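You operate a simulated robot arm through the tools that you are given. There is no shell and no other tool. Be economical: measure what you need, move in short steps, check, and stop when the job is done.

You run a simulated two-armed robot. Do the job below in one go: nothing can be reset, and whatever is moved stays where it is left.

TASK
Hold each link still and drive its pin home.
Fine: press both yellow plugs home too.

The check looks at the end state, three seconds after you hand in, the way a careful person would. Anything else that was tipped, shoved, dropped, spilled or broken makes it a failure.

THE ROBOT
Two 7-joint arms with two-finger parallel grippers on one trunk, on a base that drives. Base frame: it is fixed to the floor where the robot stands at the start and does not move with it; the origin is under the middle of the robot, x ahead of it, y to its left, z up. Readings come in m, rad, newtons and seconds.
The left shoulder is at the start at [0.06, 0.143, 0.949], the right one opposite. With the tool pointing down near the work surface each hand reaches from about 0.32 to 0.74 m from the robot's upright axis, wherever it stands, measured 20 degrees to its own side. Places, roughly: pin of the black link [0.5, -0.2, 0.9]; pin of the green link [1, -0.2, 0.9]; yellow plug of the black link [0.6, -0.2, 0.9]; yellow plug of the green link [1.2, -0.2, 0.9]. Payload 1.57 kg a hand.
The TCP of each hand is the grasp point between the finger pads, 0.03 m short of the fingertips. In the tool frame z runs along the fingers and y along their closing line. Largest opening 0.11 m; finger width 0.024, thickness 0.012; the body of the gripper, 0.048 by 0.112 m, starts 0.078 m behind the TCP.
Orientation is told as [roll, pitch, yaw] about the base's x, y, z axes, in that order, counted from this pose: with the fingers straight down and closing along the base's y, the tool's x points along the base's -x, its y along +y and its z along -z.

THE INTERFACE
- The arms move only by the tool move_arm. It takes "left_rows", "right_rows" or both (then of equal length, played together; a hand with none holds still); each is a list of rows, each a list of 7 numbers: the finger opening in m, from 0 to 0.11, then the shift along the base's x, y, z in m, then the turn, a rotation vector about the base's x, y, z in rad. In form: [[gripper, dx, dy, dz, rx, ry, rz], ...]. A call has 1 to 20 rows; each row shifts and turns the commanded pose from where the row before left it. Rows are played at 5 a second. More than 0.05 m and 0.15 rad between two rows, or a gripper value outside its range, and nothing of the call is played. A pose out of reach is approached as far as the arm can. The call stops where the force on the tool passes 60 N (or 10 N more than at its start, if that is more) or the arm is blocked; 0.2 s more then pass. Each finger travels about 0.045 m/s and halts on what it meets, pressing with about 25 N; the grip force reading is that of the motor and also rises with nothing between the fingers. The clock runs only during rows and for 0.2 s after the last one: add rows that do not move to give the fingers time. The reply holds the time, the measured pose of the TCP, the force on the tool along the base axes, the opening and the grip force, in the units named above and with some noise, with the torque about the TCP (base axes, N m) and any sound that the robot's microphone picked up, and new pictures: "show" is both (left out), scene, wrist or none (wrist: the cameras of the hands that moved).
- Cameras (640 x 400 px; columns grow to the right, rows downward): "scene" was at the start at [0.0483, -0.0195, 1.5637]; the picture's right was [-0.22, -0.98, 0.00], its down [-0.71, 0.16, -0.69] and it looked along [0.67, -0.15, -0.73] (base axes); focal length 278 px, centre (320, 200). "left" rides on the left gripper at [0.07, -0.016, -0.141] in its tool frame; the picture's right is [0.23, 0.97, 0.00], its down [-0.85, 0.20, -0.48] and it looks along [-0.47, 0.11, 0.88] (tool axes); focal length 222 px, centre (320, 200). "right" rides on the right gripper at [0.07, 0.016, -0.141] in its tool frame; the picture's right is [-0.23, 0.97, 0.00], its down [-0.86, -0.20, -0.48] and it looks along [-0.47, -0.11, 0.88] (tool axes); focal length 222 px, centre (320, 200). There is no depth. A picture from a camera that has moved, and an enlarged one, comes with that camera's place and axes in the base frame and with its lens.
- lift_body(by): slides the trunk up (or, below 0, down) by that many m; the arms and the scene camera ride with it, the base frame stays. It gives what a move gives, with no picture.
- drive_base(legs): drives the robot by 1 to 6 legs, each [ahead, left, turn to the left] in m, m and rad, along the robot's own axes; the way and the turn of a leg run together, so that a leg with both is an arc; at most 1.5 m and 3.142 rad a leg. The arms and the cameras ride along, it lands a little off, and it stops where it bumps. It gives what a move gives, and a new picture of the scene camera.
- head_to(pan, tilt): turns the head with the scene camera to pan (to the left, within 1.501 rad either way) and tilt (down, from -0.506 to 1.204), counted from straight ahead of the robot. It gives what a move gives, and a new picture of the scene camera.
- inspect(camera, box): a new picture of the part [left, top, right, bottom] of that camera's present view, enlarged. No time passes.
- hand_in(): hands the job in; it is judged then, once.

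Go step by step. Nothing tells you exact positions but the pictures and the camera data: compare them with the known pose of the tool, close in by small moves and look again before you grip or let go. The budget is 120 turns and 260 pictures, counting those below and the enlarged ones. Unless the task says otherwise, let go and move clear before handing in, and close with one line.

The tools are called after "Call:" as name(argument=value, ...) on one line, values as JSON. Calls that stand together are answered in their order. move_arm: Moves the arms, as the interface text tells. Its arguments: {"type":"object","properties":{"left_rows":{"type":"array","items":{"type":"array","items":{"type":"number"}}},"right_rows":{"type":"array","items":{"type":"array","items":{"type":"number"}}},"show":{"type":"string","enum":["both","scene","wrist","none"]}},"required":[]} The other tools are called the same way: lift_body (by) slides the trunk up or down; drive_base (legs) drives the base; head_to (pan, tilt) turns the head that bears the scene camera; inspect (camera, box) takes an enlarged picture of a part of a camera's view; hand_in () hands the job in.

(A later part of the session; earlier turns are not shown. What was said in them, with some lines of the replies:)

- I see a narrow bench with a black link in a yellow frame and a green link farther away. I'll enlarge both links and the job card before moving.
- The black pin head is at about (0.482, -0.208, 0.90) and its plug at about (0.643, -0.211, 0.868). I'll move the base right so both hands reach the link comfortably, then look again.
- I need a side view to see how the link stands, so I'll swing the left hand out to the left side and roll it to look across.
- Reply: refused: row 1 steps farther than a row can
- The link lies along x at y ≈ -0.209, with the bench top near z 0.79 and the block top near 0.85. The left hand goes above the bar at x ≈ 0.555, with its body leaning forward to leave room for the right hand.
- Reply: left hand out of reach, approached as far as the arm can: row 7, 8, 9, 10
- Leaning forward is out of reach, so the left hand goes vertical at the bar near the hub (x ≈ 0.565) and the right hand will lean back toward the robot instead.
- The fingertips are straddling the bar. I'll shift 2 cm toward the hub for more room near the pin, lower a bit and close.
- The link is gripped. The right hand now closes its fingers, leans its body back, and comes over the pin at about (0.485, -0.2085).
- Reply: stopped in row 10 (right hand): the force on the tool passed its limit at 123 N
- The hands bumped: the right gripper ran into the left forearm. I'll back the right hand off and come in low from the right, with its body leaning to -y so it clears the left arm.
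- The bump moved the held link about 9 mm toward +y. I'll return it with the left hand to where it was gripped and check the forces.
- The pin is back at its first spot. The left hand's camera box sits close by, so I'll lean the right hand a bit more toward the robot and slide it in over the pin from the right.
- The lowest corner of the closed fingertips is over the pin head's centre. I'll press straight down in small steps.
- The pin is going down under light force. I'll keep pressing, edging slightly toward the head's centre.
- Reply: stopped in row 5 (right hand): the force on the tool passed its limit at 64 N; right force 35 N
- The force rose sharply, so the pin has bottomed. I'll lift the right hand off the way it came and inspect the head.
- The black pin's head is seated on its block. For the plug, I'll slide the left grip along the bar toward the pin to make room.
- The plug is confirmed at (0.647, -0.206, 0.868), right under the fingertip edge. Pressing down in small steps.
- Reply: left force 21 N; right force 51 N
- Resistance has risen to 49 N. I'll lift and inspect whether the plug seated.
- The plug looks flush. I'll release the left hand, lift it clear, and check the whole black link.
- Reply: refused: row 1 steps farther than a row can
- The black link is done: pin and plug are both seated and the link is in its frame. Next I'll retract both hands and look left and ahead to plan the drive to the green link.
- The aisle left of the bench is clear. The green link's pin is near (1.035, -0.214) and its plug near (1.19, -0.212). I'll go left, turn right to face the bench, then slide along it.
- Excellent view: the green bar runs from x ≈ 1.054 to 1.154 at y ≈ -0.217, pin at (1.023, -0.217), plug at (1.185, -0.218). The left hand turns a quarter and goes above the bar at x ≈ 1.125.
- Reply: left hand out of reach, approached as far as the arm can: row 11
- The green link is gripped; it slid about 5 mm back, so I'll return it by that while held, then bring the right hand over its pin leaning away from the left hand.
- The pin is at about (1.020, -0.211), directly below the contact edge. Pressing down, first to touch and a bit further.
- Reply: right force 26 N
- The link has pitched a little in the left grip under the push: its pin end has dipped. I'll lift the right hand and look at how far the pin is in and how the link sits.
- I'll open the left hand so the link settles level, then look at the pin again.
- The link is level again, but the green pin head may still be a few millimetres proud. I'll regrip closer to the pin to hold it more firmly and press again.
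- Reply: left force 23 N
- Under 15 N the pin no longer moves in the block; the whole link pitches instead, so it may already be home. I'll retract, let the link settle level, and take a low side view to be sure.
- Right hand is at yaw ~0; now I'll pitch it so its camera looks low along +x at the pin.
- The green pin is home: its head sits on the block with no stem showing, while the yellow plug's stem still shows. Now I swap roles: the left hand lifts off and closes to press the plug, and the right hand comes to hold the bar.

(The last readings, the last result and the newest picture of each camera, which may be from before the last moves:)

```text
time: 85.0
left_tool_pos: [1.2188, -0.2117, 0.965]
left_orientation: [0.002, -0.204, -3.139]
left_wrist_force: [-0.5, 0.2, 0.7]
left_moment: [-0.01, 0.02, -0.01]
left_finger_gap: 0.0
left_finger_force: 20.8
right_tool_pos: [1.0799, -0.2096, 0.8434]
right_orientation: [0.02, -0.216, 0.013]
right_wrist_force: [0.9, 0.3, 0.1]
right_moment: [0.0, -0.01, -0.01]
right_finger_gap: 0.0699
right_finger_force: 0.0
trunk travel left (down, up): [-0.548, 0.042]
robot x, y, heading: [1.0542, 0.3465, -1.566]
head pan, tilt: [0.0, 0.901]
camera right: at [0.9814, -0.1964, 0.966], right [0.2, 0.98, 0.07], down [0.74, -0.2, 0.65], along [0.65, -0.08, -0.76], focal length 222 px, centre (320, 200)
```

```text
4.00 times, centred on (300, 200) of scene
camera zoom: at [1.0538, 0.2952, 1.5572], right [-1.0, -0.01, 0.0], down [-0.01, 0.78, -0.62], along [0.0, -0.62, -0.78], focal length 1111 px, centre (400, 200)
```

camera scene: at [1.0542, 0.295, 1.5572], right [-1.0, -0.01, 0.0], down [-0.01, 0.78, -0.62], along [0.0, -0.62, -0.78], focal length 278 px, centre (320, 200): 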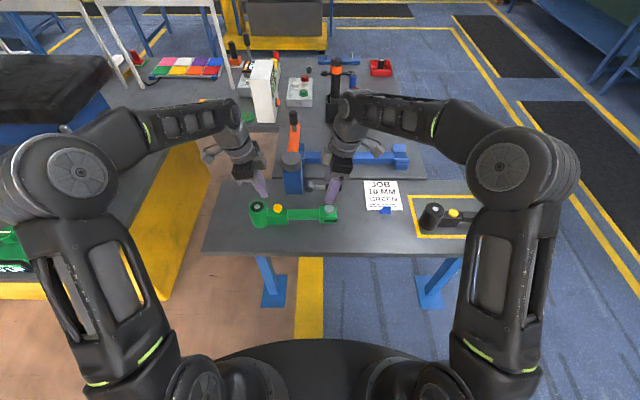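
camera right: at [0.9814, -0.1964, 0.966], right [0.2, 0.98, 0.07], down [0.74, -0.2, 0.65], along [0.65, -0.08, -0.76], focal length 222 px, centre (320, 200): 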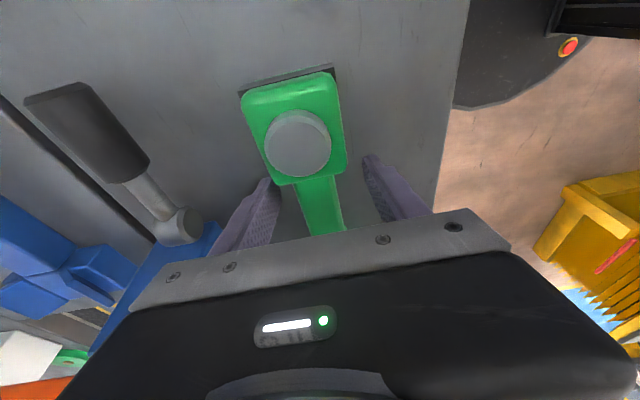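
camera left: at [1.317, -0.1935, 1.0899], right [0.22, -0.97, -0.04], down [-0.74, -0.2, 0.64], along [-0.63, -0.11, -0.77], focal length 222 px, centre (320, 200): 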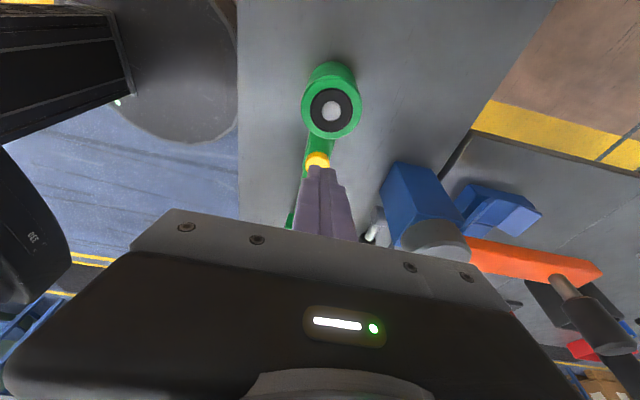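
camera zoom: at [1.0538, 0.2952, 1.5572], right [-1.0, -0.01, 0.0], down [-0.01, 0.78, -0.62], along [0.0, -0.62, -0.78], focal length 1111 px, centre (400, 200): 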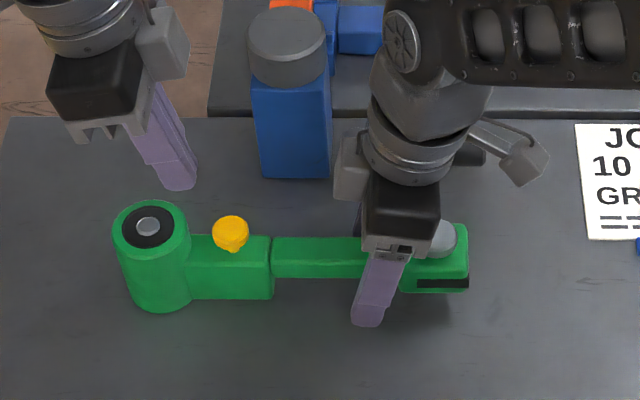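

Call:
move_arm(right_rows=[[0.07, 0.01, 0, 0, 0, 0, 0], [0.05, 0, 0, 0, 0, 0, 0], [0, 0, 0, 0, 0, 0, 0], [0, 0, 0, 0, 0, 0, 0], [0, 0, 0, 0, 0, 0, 0], [0, 0, 0, 0, 0, 0, 0]], show="none")

Call:
inspect(camera="scene", box=[240, 150, 360, 250])

Call:
inspect(camera="left", box=[250, 80, 400, 220])

```text
time: 86.4
left_tool_pos: [1.2189, -0.2109, 0.9648]
left_orientation: [0.001, -0.203, -3.141]
left_wrist_force: [-0.6, 0.0, 0.0]
left_moment: [-0.03, 0.0, 0.01]
left_finger_gap: 0.0
left_finger_force: 21.8
right_tool_pos: [1.0892, -0.2097, 0.8446]
right_orientation: [0.018, -0.217, 0.014]
right_wrist_force: [-0.7, -3.0, 0.7]
right_moment: [-0.34, -0.16, -0.31]
right_finger_gap: 0.0277
right_finger_force: 25.1
trunk travel left (down, up): [-0.548, 0.042]
robot x, y, heading: [1.0518, 0.3444, -1.567]
head pan, tilt: [0.0, 0.901]
```

```text
4.00 times, centred on (300, 200) of scene
camera zoom: at [1.0537, 0.2948, 1.5572], right [-1.0, -0.01, 0.0], down [-0.01, 0.78, -0.62], along [0.0, -0.62, -0.78], focal length 1111 px, centre (400, 200)
```

zoom: 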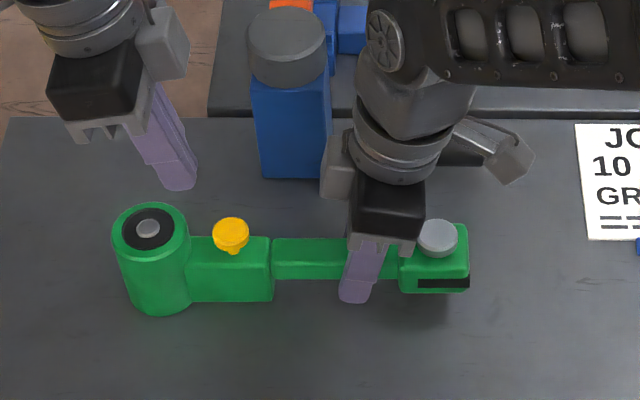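

```text
2.86 times, centred on (325, 150) of left
camera zoom: at [1.3163, -0.1937, 1.0899], right [0.22, -0.97, -0.04], down [-0.74, -0.2, 0.64], along [-0.63, -0.11, -0.77], focal length 635 px, centre (306, 343)
```

zoom: 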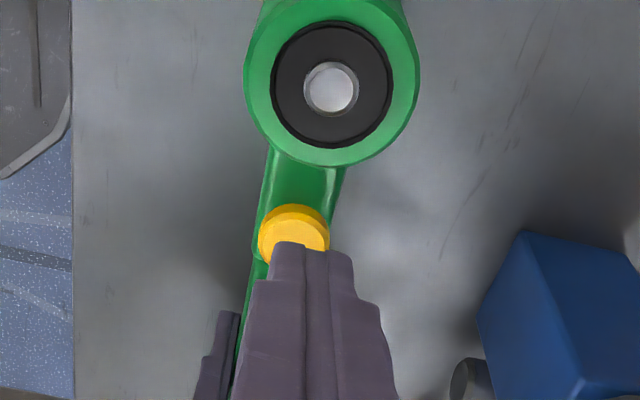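

Call:
move_arm(left_rows=[[0, -0.018, 0.001, 0, 0, 0, 0], [0, -0.018, 0.001, 0, 0, 0, 0], [0, 0, 0, -0.02, 0, 0, 0], [0, 0, 0, -0.015, 0, 0, 0], [0, 0, 0, 0, 0, 0, 0]], show="wrist")

Call:
inspect(camera="scene", box=[240, 150, 360, 250])

Call:
inspect(camera="left", box=[250, 80, 400, 220])

```text
time: 87.6
left_tool_pos: [1.1819, -0.2093, 0.9291]
left_orientation: [0.002, -0.202, -3.141]
left_wrist_force: [0.4, -0.7, -0.5]
left_moment: [-0.01, 0.01, -0.05]
left_finger_gap: 0.0
left_finger_force: 21.4
right_tool_pos: [1.0903, -0.2098, 0.8432]
right_orientation: [0.019, -0.217, 0.013]
right_wrist_force: [-2.5, -1.6, 4.7]
right_moment: [-0.25, -0.18, -0.19]
right_finger_gap: 0.0279
right_finger_force: 24.9
trunk travel left (down, up): [-0.548, 0.042]
robot x, y, heading: [1.0516, 0.3433, -1.558]
head pan, tilt: [0.0, 0.901]
camera left: at [1.2803, -0.1912, 1.0549], right [0.22, -0.97, -0.04], down [-0.74, -0.2, 0.64], along [-0.63, -0.11, -0.77], focal length 222 px, centre (320, 200)
```

left: 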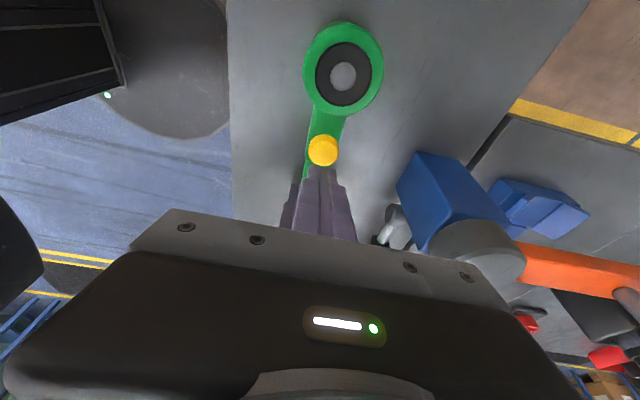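

```text
4.00 times, centred on (300, 200) of scene
camera zoom: at [1.0535, 0.2953, 1.5572], right [-1.0, -0.01, 0.0], down [-0.01, 0.78, -0.62], along [0.0, -0.62, -0.78], focal length 1111 px, centre (400, 200)
```

zoom: 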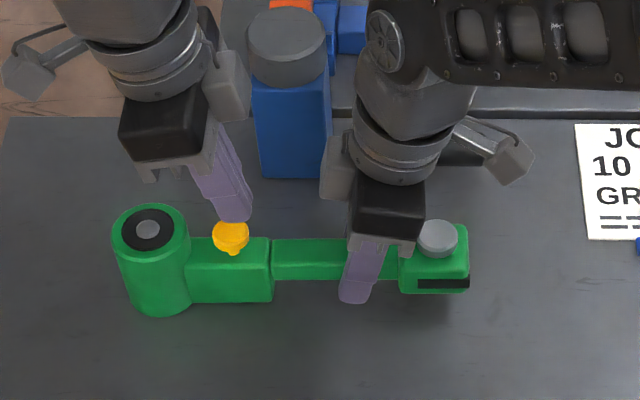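

```text
2.86 times, centred on (325, 150) of left
camera zoom: at [1.2803, -0.1912, 1.0549], right [0.22, -0.97, -0.04], down [-0.74, -0.2, 0.64], along [-0.63, -0.11, -0.77], focal length 635 px, centre (306, 343)
```

zoom: 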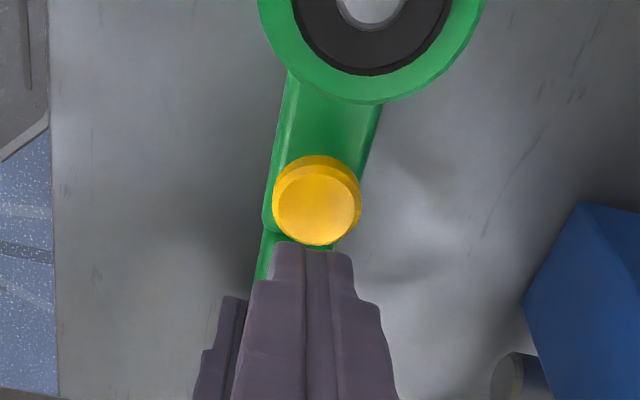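

Aligned over the green plug. Pressing in small steps.

Call:
move_arm(left_rows=[[0, 0, 0.001, -0.01, 0, 0, 0], [0, 0, 0, -0.01, 0, 0, 0], [0, 0, 0, -0.004, 0, 0, 0], [0, 0, 0, -0.003, 0, 0, 0], [0, 0, 0, -0.003, 0, 0, 0], [0, 0, 0, -0.003, 0, 0, 0], [0, 0, 0, 0, 0, 0, 0]], show="none")

Call:
inspect(camera="scene", box=[240, 150, 360, 250])

Call:
inspect(camera="left", box=[250, 80, 400, 220])

```text
time: 89.2
left_tool_pos: [1.1832, -0.2081, 0.8976]
left_orientation: [0.003, -0.203, -3.142]
left_wrist_force: [-1.3, 0.4, 2.2]
left_moment: [0.03, 0.02, -0.02]
left_finger_gap: 0.0001
left_finger_force: 21.4
right_tool_pos: [1.09, -0.2103, 0.8439]
right_orientation: [0.019, -0.217, 0.014]
right_wrist_force: [-0.9, -2.3, 1.7]
right_moment: [-0.28, 0.08, -0.23]
right_finger_gap: 0.0279
right_finger_force: 25.3
trunk travel left (down, up): [-0.548, 0.042]
robot x, y, heading: [1.0542, 0.3446, -1.567]
head pan, tilt: [0.0, 0.901]
```

```text
4.00 times, centred on (300, 200) of scene
camera zoom: at [1.0535, 0.2953, 1.5572], right [-1.0, -0.01, 0.0], down [-0.01, 0.78, -0.62], along [0.0, -0.62, -0.78], focal length 1111 px, centre (400, 200)
```

zoom: 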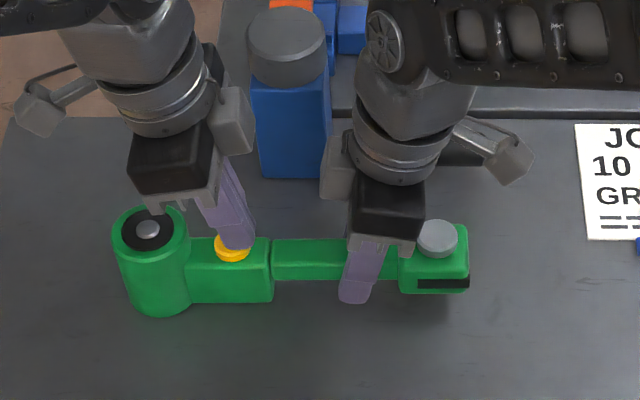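

```text
2.86 times, centred on (325, 150) of left
camera zoom: at [1.281, -0.1904, 1.0222], right [0.22, -0.97, -0.04], down [-0.74, -0.2, 0.64], along [-0.63, -0.11, -0.77], focal length 635 px, centre (306, 343)
```

zoom: 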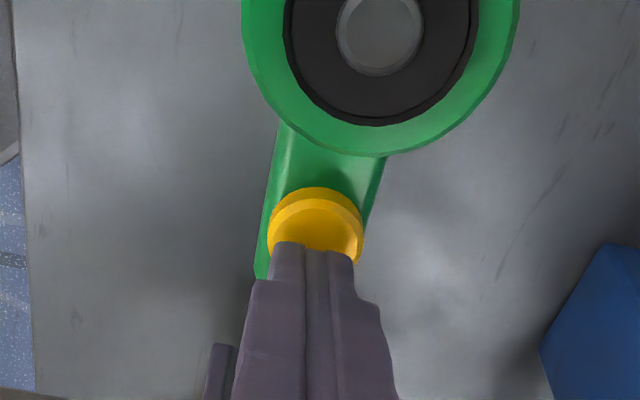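

Call:
move_arm(left_rows=[[0, 0, 0, -0.002, 0, 0, 0], [0, 0, 0, -0.002, 0, 0, 0], [0, 0, 0, -0.002, 0, 0, 0], [0, 0, 0, -0.002, 0, 0, 0], [0, 0, 0, 0, 0, 0, 0]], show="none")

Call:
inspect(camera="scene", box=[240, 150, 360, 250])

```text
time: 90.1
left_tool_pos: [1.1836, -0.2082, 0.8953]
left_orientation: [0.009, -0.204, -3.142]
left_wrist_force: [1.9, 5.6, 14.8]
left_moment: [0.24, -0.18, 0.13]
left_finger_gap: 0.0001
left_finger_force: 21.5
right_tool_pos: [1.0891, -0.2095, 0.8435]
right_orientation: [0.016, -0.217, 0.014]
right_wrist_force: [-0.3, 1.1, 4.6]
right_moment: [-0.06, -0.09, -0.17]
right_finger_gap: 0.0278
right_finger_force: 24.3
trunk travel left (down, up): [-0.548, 0.042]
robot x, y, heading: [1.0539, 0.3444, -1.564]
head pan, tilt: [0.0, 0.901]
stopped in row 4 (left hand): the force on the tool passed its limit at 64 N (the readings are from after the stop); the commanded pose is now the measured one
```

```text
4.00 times, centred on (300, 200) of scene
camera zoom: at [1.0537, 0.2979, 1.5573], right [-1.0, -0.01, 0.0], down [-0.01, 0.78, -0.62], along [0.01, -0.62, -0.78], focal length 1111 px, centre (400, 200)
```

zoom: 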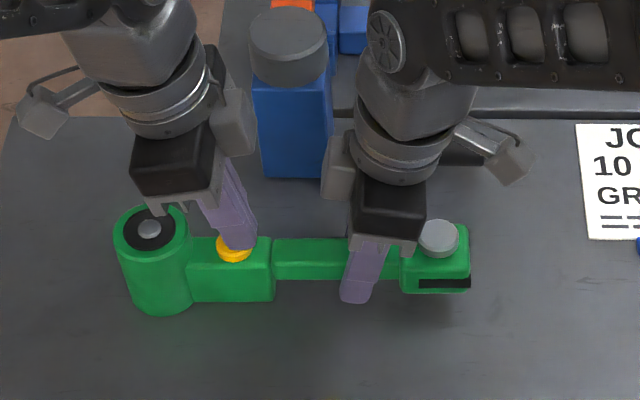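

A hard stop at the same height as the black plug, so this plug is home. I'll lift the left hand away, then release and lift the right.

Call:
move_arm(left_rows=[[0, 0, 0, 0.02, 0, 0, 0], [0, 0, 0, 0.04, 0, 0, 0], [0, 0.03, 0, 0.03, 0, 0, 0], [0, 0.04, 0.01, 0.02, 0, 0, 0]], show="none")

Call:
move_arm(right_rows=[[0.035, 0, 0, 0, 0, 0, 0], [0.05, 0, 0, 0, 0, 0, 0], [0.05, 0, 0, 0, 0, 0, 0], [0.05, 0, 0, 0.02, 0, 0, 0], [0.05, 0, 0, 0.04, 0, 0, 0], [0.05, 0, 0, 0.04, 0, 0, 0], [0.05, -0.03, 0, 0.03, 0, 0, 0], [0.05, -0.045, 0, 0.01, 0, 0, 0], [0.05, -0.045, 0.01, 0, 0, 0, 0], [0.05, -0.03, 0.02, 0, 0, 0, 0]], show="wrist")

Call:
inspect(camera="scene", box=[250, 180, 350, 240])

Call:
inspect(camera="scene", box=[400, 180, 550, 260])

Call:
inspect(camera="left", box=[250, 60, 400, 220])

```text
time: 91.1
left_tool_pos: [1.2535, -0.1985, 1.0036]
left_orientation: [0.005, -0.204, 3.141]
left_wrist_force: [0.4, 0.8, -0.4]
left_moment: [-0.01, -0.01, 0.0]
left_finger_gap: 0.0
left_finger_force: 20.7
right_tool_pos: [1.0893, -0.2092, 0.842]
right_orientation: [0.017, -0.215, 0.014]
right_wrist_force: [-2.2, 3.2, 12.6]
right_moment: [-0.11, -0.7, 0.2]
right_finger_gap: 0.0281
right_finger_force: 25.9
trunk travel left (down, up): [-0.548, 0.042]
robot x, y, heading: [1.0522, 0.3408, -1.562]
head pan, tilt: [0.0, 0.901]
```

```text
time: 93.3
left_tool_pos: [1.2539, -0.1992, 1.0045]
left_orientation: [0.005, -0.202, -3.142]
left_wrist_force: [0.2, 0.5, 0.5]
left_moment: [-0.01, -0.01, 0.01]
left_finger_gap: 0.0001
left_finger_force: 21.2
right_tool_pos: [0.9401, -0.1787, 0.9831]
right_orientation: [0.017, -0.214, 0.013]
right_wrist_force: [-0.1, 0.3, -0.4]
right_moment: [-0.01, -0.03, 0.0]
right_finger_gap: 0.0502
right_finger_force: 0.1
trunk travel left (down, up): [-0.548, 0.042]
robot x, y, heading: [1.0502, 0.3459, -1.565]
head pan, tilt: [0.0, 0.901]
camera right: at [0.8419, -0.1661, 1.1066], right [0.2, 0.98, 0.07], down [0.74, -0.2, 0.65], along [0.64, -0.08, -0.76], focal length 222 px, centre (320, 200)
```

right: 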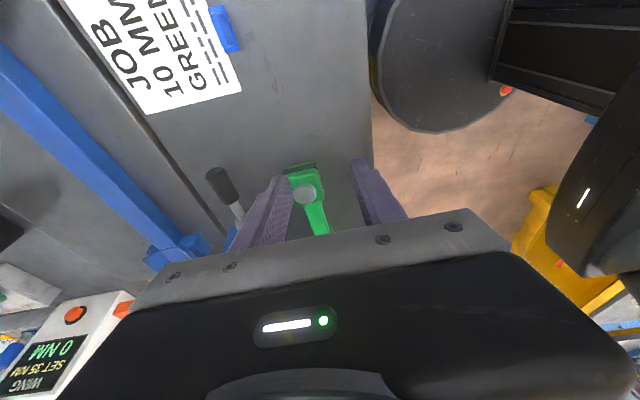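

```text
6.40 times, centred on (300, 210) of scene
camera zoom: at [1.0537, 0.2958, 1.5572], right [-1.0, -0.01, 0.0], down [-0.01, 0.78, -0.62], along [0.01, -0.62, -0.78], focal length 1778 px, centre (448, 136)
```

zoom: 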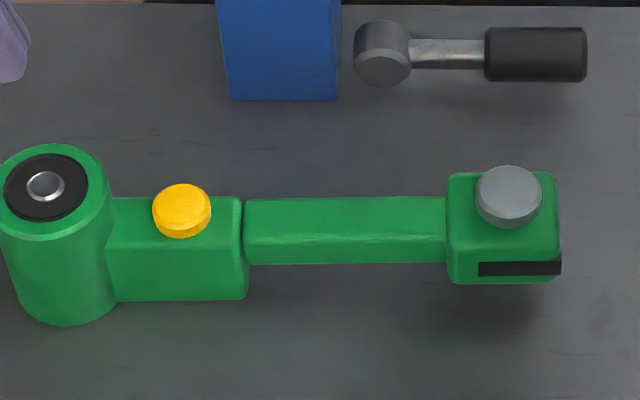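

```text
4.27 times, centred on (475, 220) of scene
camera zoom: at [1.0537, 0.2958, 1.5572], right [-1.0, -0.01, 0.0], down [-0.01, 0.78, -0.62], along [0.01, -0.62, -0.78], focal length 1185 px, centre (-341, 115)
```

zoom: 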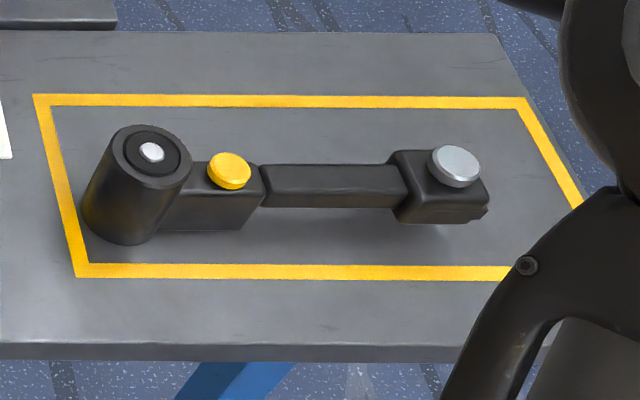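

```text
2.50 times, centred on (325, 140) of left
camera zoom: at [1.3508, -0.1815, 1.1287], right [0.22, -0.97, -0.04], down [-0.74, -0.2, 0.64], along [-0.63, -0.11, -0.77], focal length 555 px, centre (308, 350)
```

zoom: 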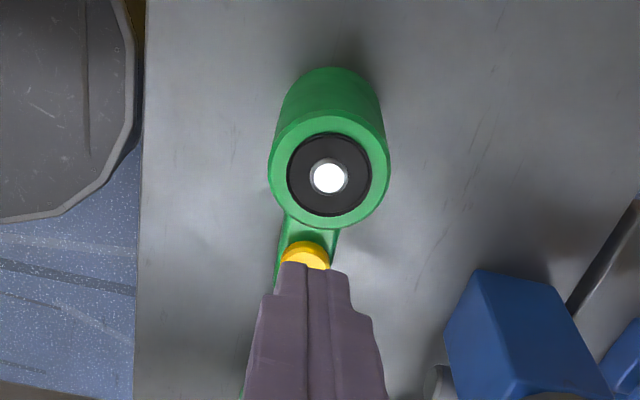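

All four are seated and both links stand level and undisturbed. I'll back both hands a little further off and hand in.

Call:
move_arm(left_rows=[[0, 0.02, 0.02, 0.035, 0, 0, 0], [0, 0.02, 0.02, 0.035, 0, 0, 0], [0, 0.02, 0.02, 0.02, 0, 0, 0]], right_rows=[[0.05, -0.01, 0.02, 0.035, 0, 0, 0], [0.05, -0.01, 0.02, 0.035, 0, 0, 0], [0.05, -0.01, 0.02, 0.02, 0, 0, 0]], show="scene")

Call:
inspect(camera="scene", box=[310, 195, 350, 225])

```text
time: 94.1
left_tool_pos: [1.3132, -0.1371, 1.0944]
left_orientation: [0.007, -0.203, -3.14]
left_wrist_force: [0.0, 0.8, 0.4]
left_moment: [-0.02, 0.0, 0.0]
left_finger_gap: 0.0
left_finger_force: 21.1
right_tool_pos: [0.9086, -0.1191, 1.0738]
right_orientation: [0.015, -0.215, 0.014]
right_wrist_force: [0.2, 0.4, 0.5]
right_moment: [-0.04, 0.02, 0.01]
right_finger_gap: 0.0501
right_finger_force: 0.0
trunk travel left (down, up): [-0.548, 0.042]
robot x, y, heading: [1.0556, 0.3461, -1.562]
head pan, tilt: [0.0, 0.901]
camera scene: at [1.0542, 0.2973, 1.5572], right [-1.0, -0.01, 0.0], down [-0.01, 0.78, -0.62], along [0.01, -0.62, -0.78], focal length 278 px, centre (320, 200)
```

scene: 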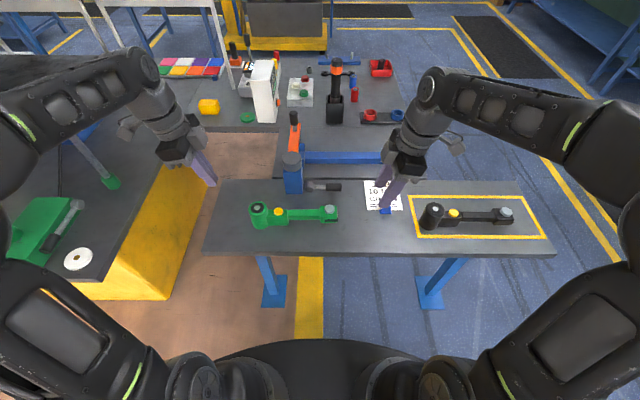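

```text
13.33 times, centred on (330, 210) of scene
camera zoom: at [1.0542, 0.2973, 1.5572], right [-1.0, -0.01, 0.0], down [-0.01, 0.78, -0.62], along [0.01, -0.62, -0.78], focal length 3703 px, centre (187, 67)
```

zoom: 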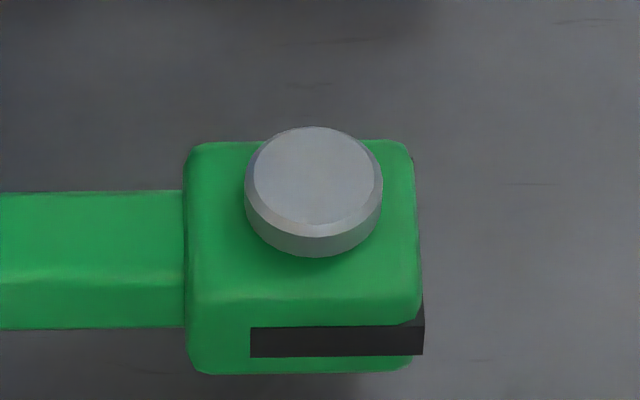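

The geometry in this last view hints the green pin head might still be a few millimetres above its block. Before handing in, I'll take a truly low side view with the right hand's camera.

Call:
move_arm(right_rows=[[0, 0, 0, -0.03, 0, -0.14, 0], [0, 0, 0, -0.03, 0, -0.14, 0], [0, 0, 0, -0.03, 0, -0.14, 0], [0, 0, 0, -0.03, 0, -0.14, 0], [0, 0, 0, -0.03, 0, -0.1, 0], [0, 0, 0, -0.03, 0, 0, 0], [0, 0, 0, -0.02, 0, 0, 0], [0, 0, 0, 0, 0, 0, 0]], show="wrist")

Call:
inspect(camera="right", box=[200, 100, 340, 210])

```text
time: 95.9
left_tool_pos: [1.3127, -0.1394, 1.0937]
left_orientation: [0.005, -0.204, -3.14]
left_wrist_force: [-0.2, 0.1, 0.0]
left_moment: [0.02, 0.0, 0.02]
left_finger_gap: 0.0
left_finger_force: 21.6
right_tool_pos: [0.9092, -0.1205, 0.872]
right_orientation: [0.003, -0.875, 0.022]
right_wrist_force: [0.7, -0.1, -0.6]
right_moment: [0.0, 0.0, -0.01]
right_finger_gap: 0.0001
right_finger_force: 21.1
trunk travel left (down, up): [-0.548, 0.042]
robot x, y, heading: [1.0521, 0.346, -1.556]
head pan, tilt: [0.0, 0.901]
camera right: at [0.7565, -0.1068, 0.9089], right [0.12, 0.98, 0.18], down [0.19, -0.2, 0.96], along [0.97, -0.08, -0.21], focal length 222 px, centre (320, 200)
```

right: 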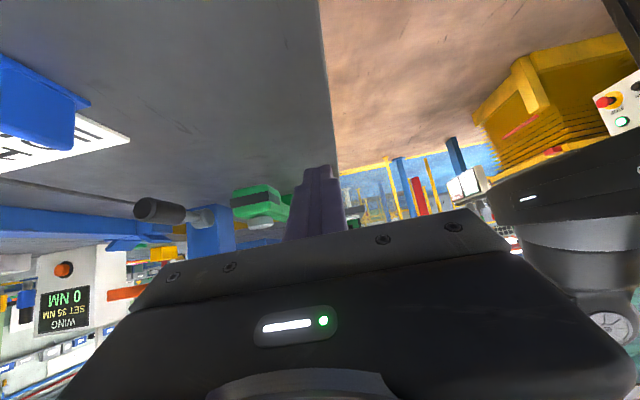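

```text
3.64 times, centred on (270, 155) of right
camera zoom: at [0.7565, -0.1068, 0.9089], right [0.12, 0.98, 0.18], down [0.19, -0.2, 0.96], along [0.97, -0.08, -0.21], focal length 808 px, centre (502, 364)
```

zoom: 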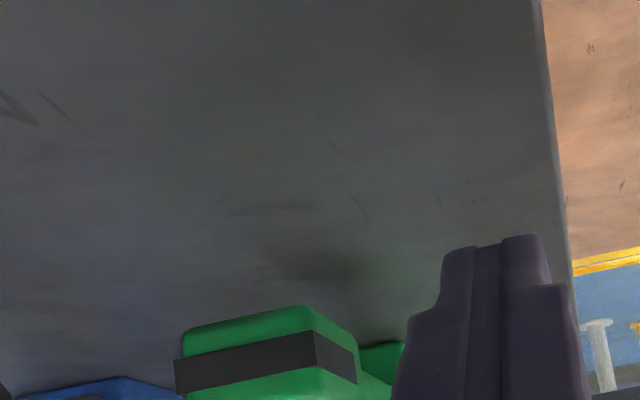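

Call:
inspect(camera="right", box=[222, 175, 302, 240])

```text
6.15 times, centred on (262, 208) of right
camera zoom: at [0.7565, -0.1068, 0.9089], right [0.12, 0.98, 0.18], down [0.19, -0.2, 0.96], along [0.97, -0.08, -0.21], focal length 1367 px, centre (677, 154)
```

zoom: 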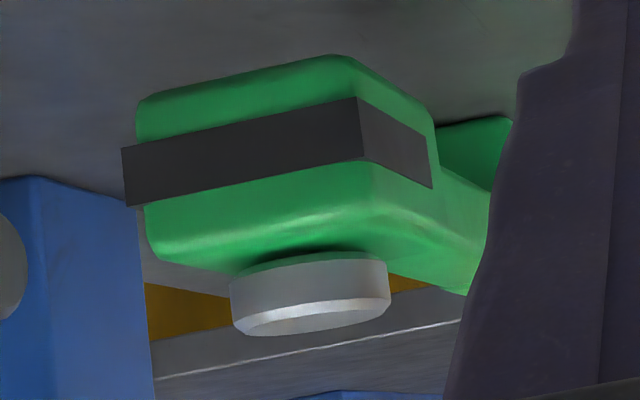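

Call:
inspect(camera="right", box=[245, 200, 280, 225])

Call:
inspect(camera="scene", box=[488, 200, 524, 230])

```text
16.00 times, centred on (262, 212) of right
camera zoom: at [0.7565, -0.1068, 0.9089], right [0.12, 0.98, 0.18], down [0.19, -0.2, 0.96], along [0.97, -0.08, -0.21], focal length 3554 px, centre (1240, 0)
```

zoom: 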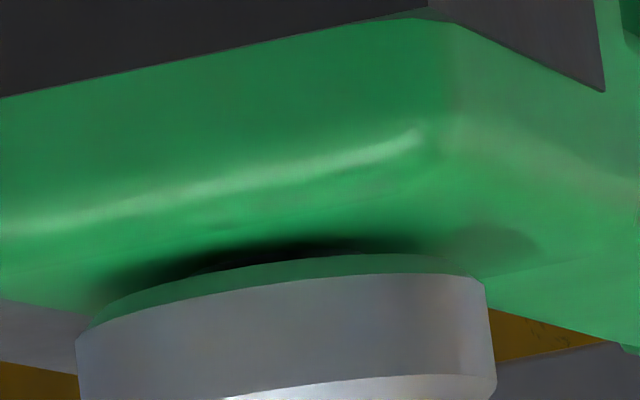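

```text
13.33 times, centred on (506, 215) of scene
camera zoom: at [1.0542, 0.2953, 1.5572], right [-1.0, -0.01, 0.0], down [-0.01, 0.78, -0.62], along [0.01, -0.62, -0.78], focal length 3703 px, centre (-2160, 0)
```

zoom: 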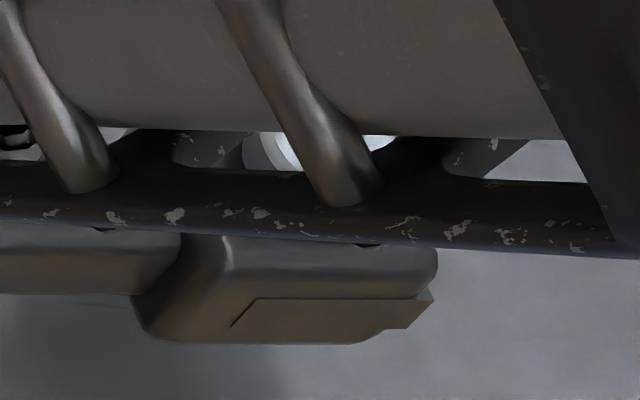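

Confirmed: the pin head rests flush on a raised green collar, with no gap. I'll raise the right hand clear and hand in.

Call:
move_arm(right_rows=[[0, 0, 0, 0.03, 0, 0, 0], [0, 0, 0, 0.03, 0, 0.1, 0], [0, 0, 0, 0.03, 0, 0.14, 0], [0, 0, 0, 0.03, 0, 0.14, 0], [0, 0, 0.02, 0.03, 0, 0.14, 0], [0, 0, 0.02, 0.03, 0, 0.1, 0]], show="scene")

Call:
inspect(camera="scene", box=[400, 180, 550, 260])

```text
time: 97.3
left_tool_pos: [1.314, -0.1375, 1.094]
left_orientation: [0.006, -0.202, -3.143]
left_wrist_force: [0.2, -0.7, 0.3]
left_moment: [-0.04, 0.02, 0.0]
left_finger_gap: 0.0001
left_finger_force: 21.1
right_tool_pos: [0.9088, -0.0812, 1.0537]
right_orientation: [0.016, -0.254, 0.014]
right_wrist_force: [-0.2, 0.1, 0.3]
right_moment: [0.01, 0.04, 0.02]
right_finger_gap: 0.0
right_finger_force: 21.9
trunk travel left (down, up): [-0.548, 0.042]
robot x, y, heading: [1.0579, 0.3448, -1.56]
head pan, tilt: [0.0, 0.901]
camera scene: at [1.0544, 0.296, 1.5572], right [-1.0, -0.01, 0.0], down [-0.01, 0.78, -0.62], along [0.01, -0.62, -0.78], focal length 278 px, centre (320, 200)
```

scene: 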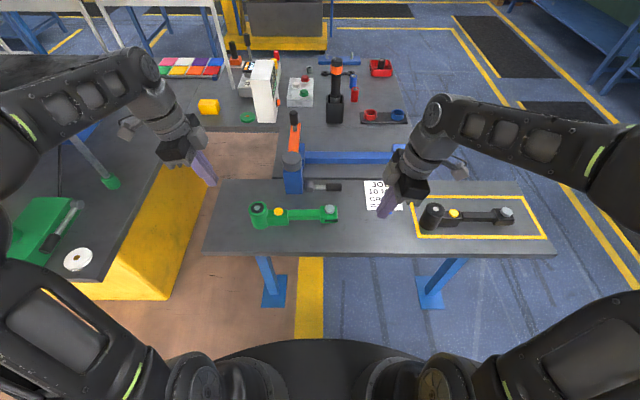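

```text
4.27 times, centred on (475, 220) of scene
camera zoom: at [1.0544, 0.296, 1.5572], right [-1.0, -0.01, 0.0], down [-0.01, 0.78, -0.62], along [0.01, -0.62, -0.78], focal length 1185 px, centre (-341, 115)
```

zoom: 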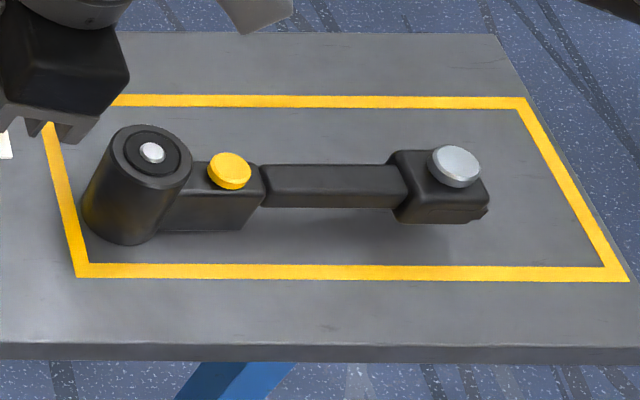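

Both links stand in place with their pins and plugs seated, and both hands are clear.

Call:
hand_in()

```text
The job is handed in.
```

Both pins and both yellow plugs look pressed home. Both links stand level; each was nudged by up to a centimetre, and I put them back to within a few millimetres by eye.
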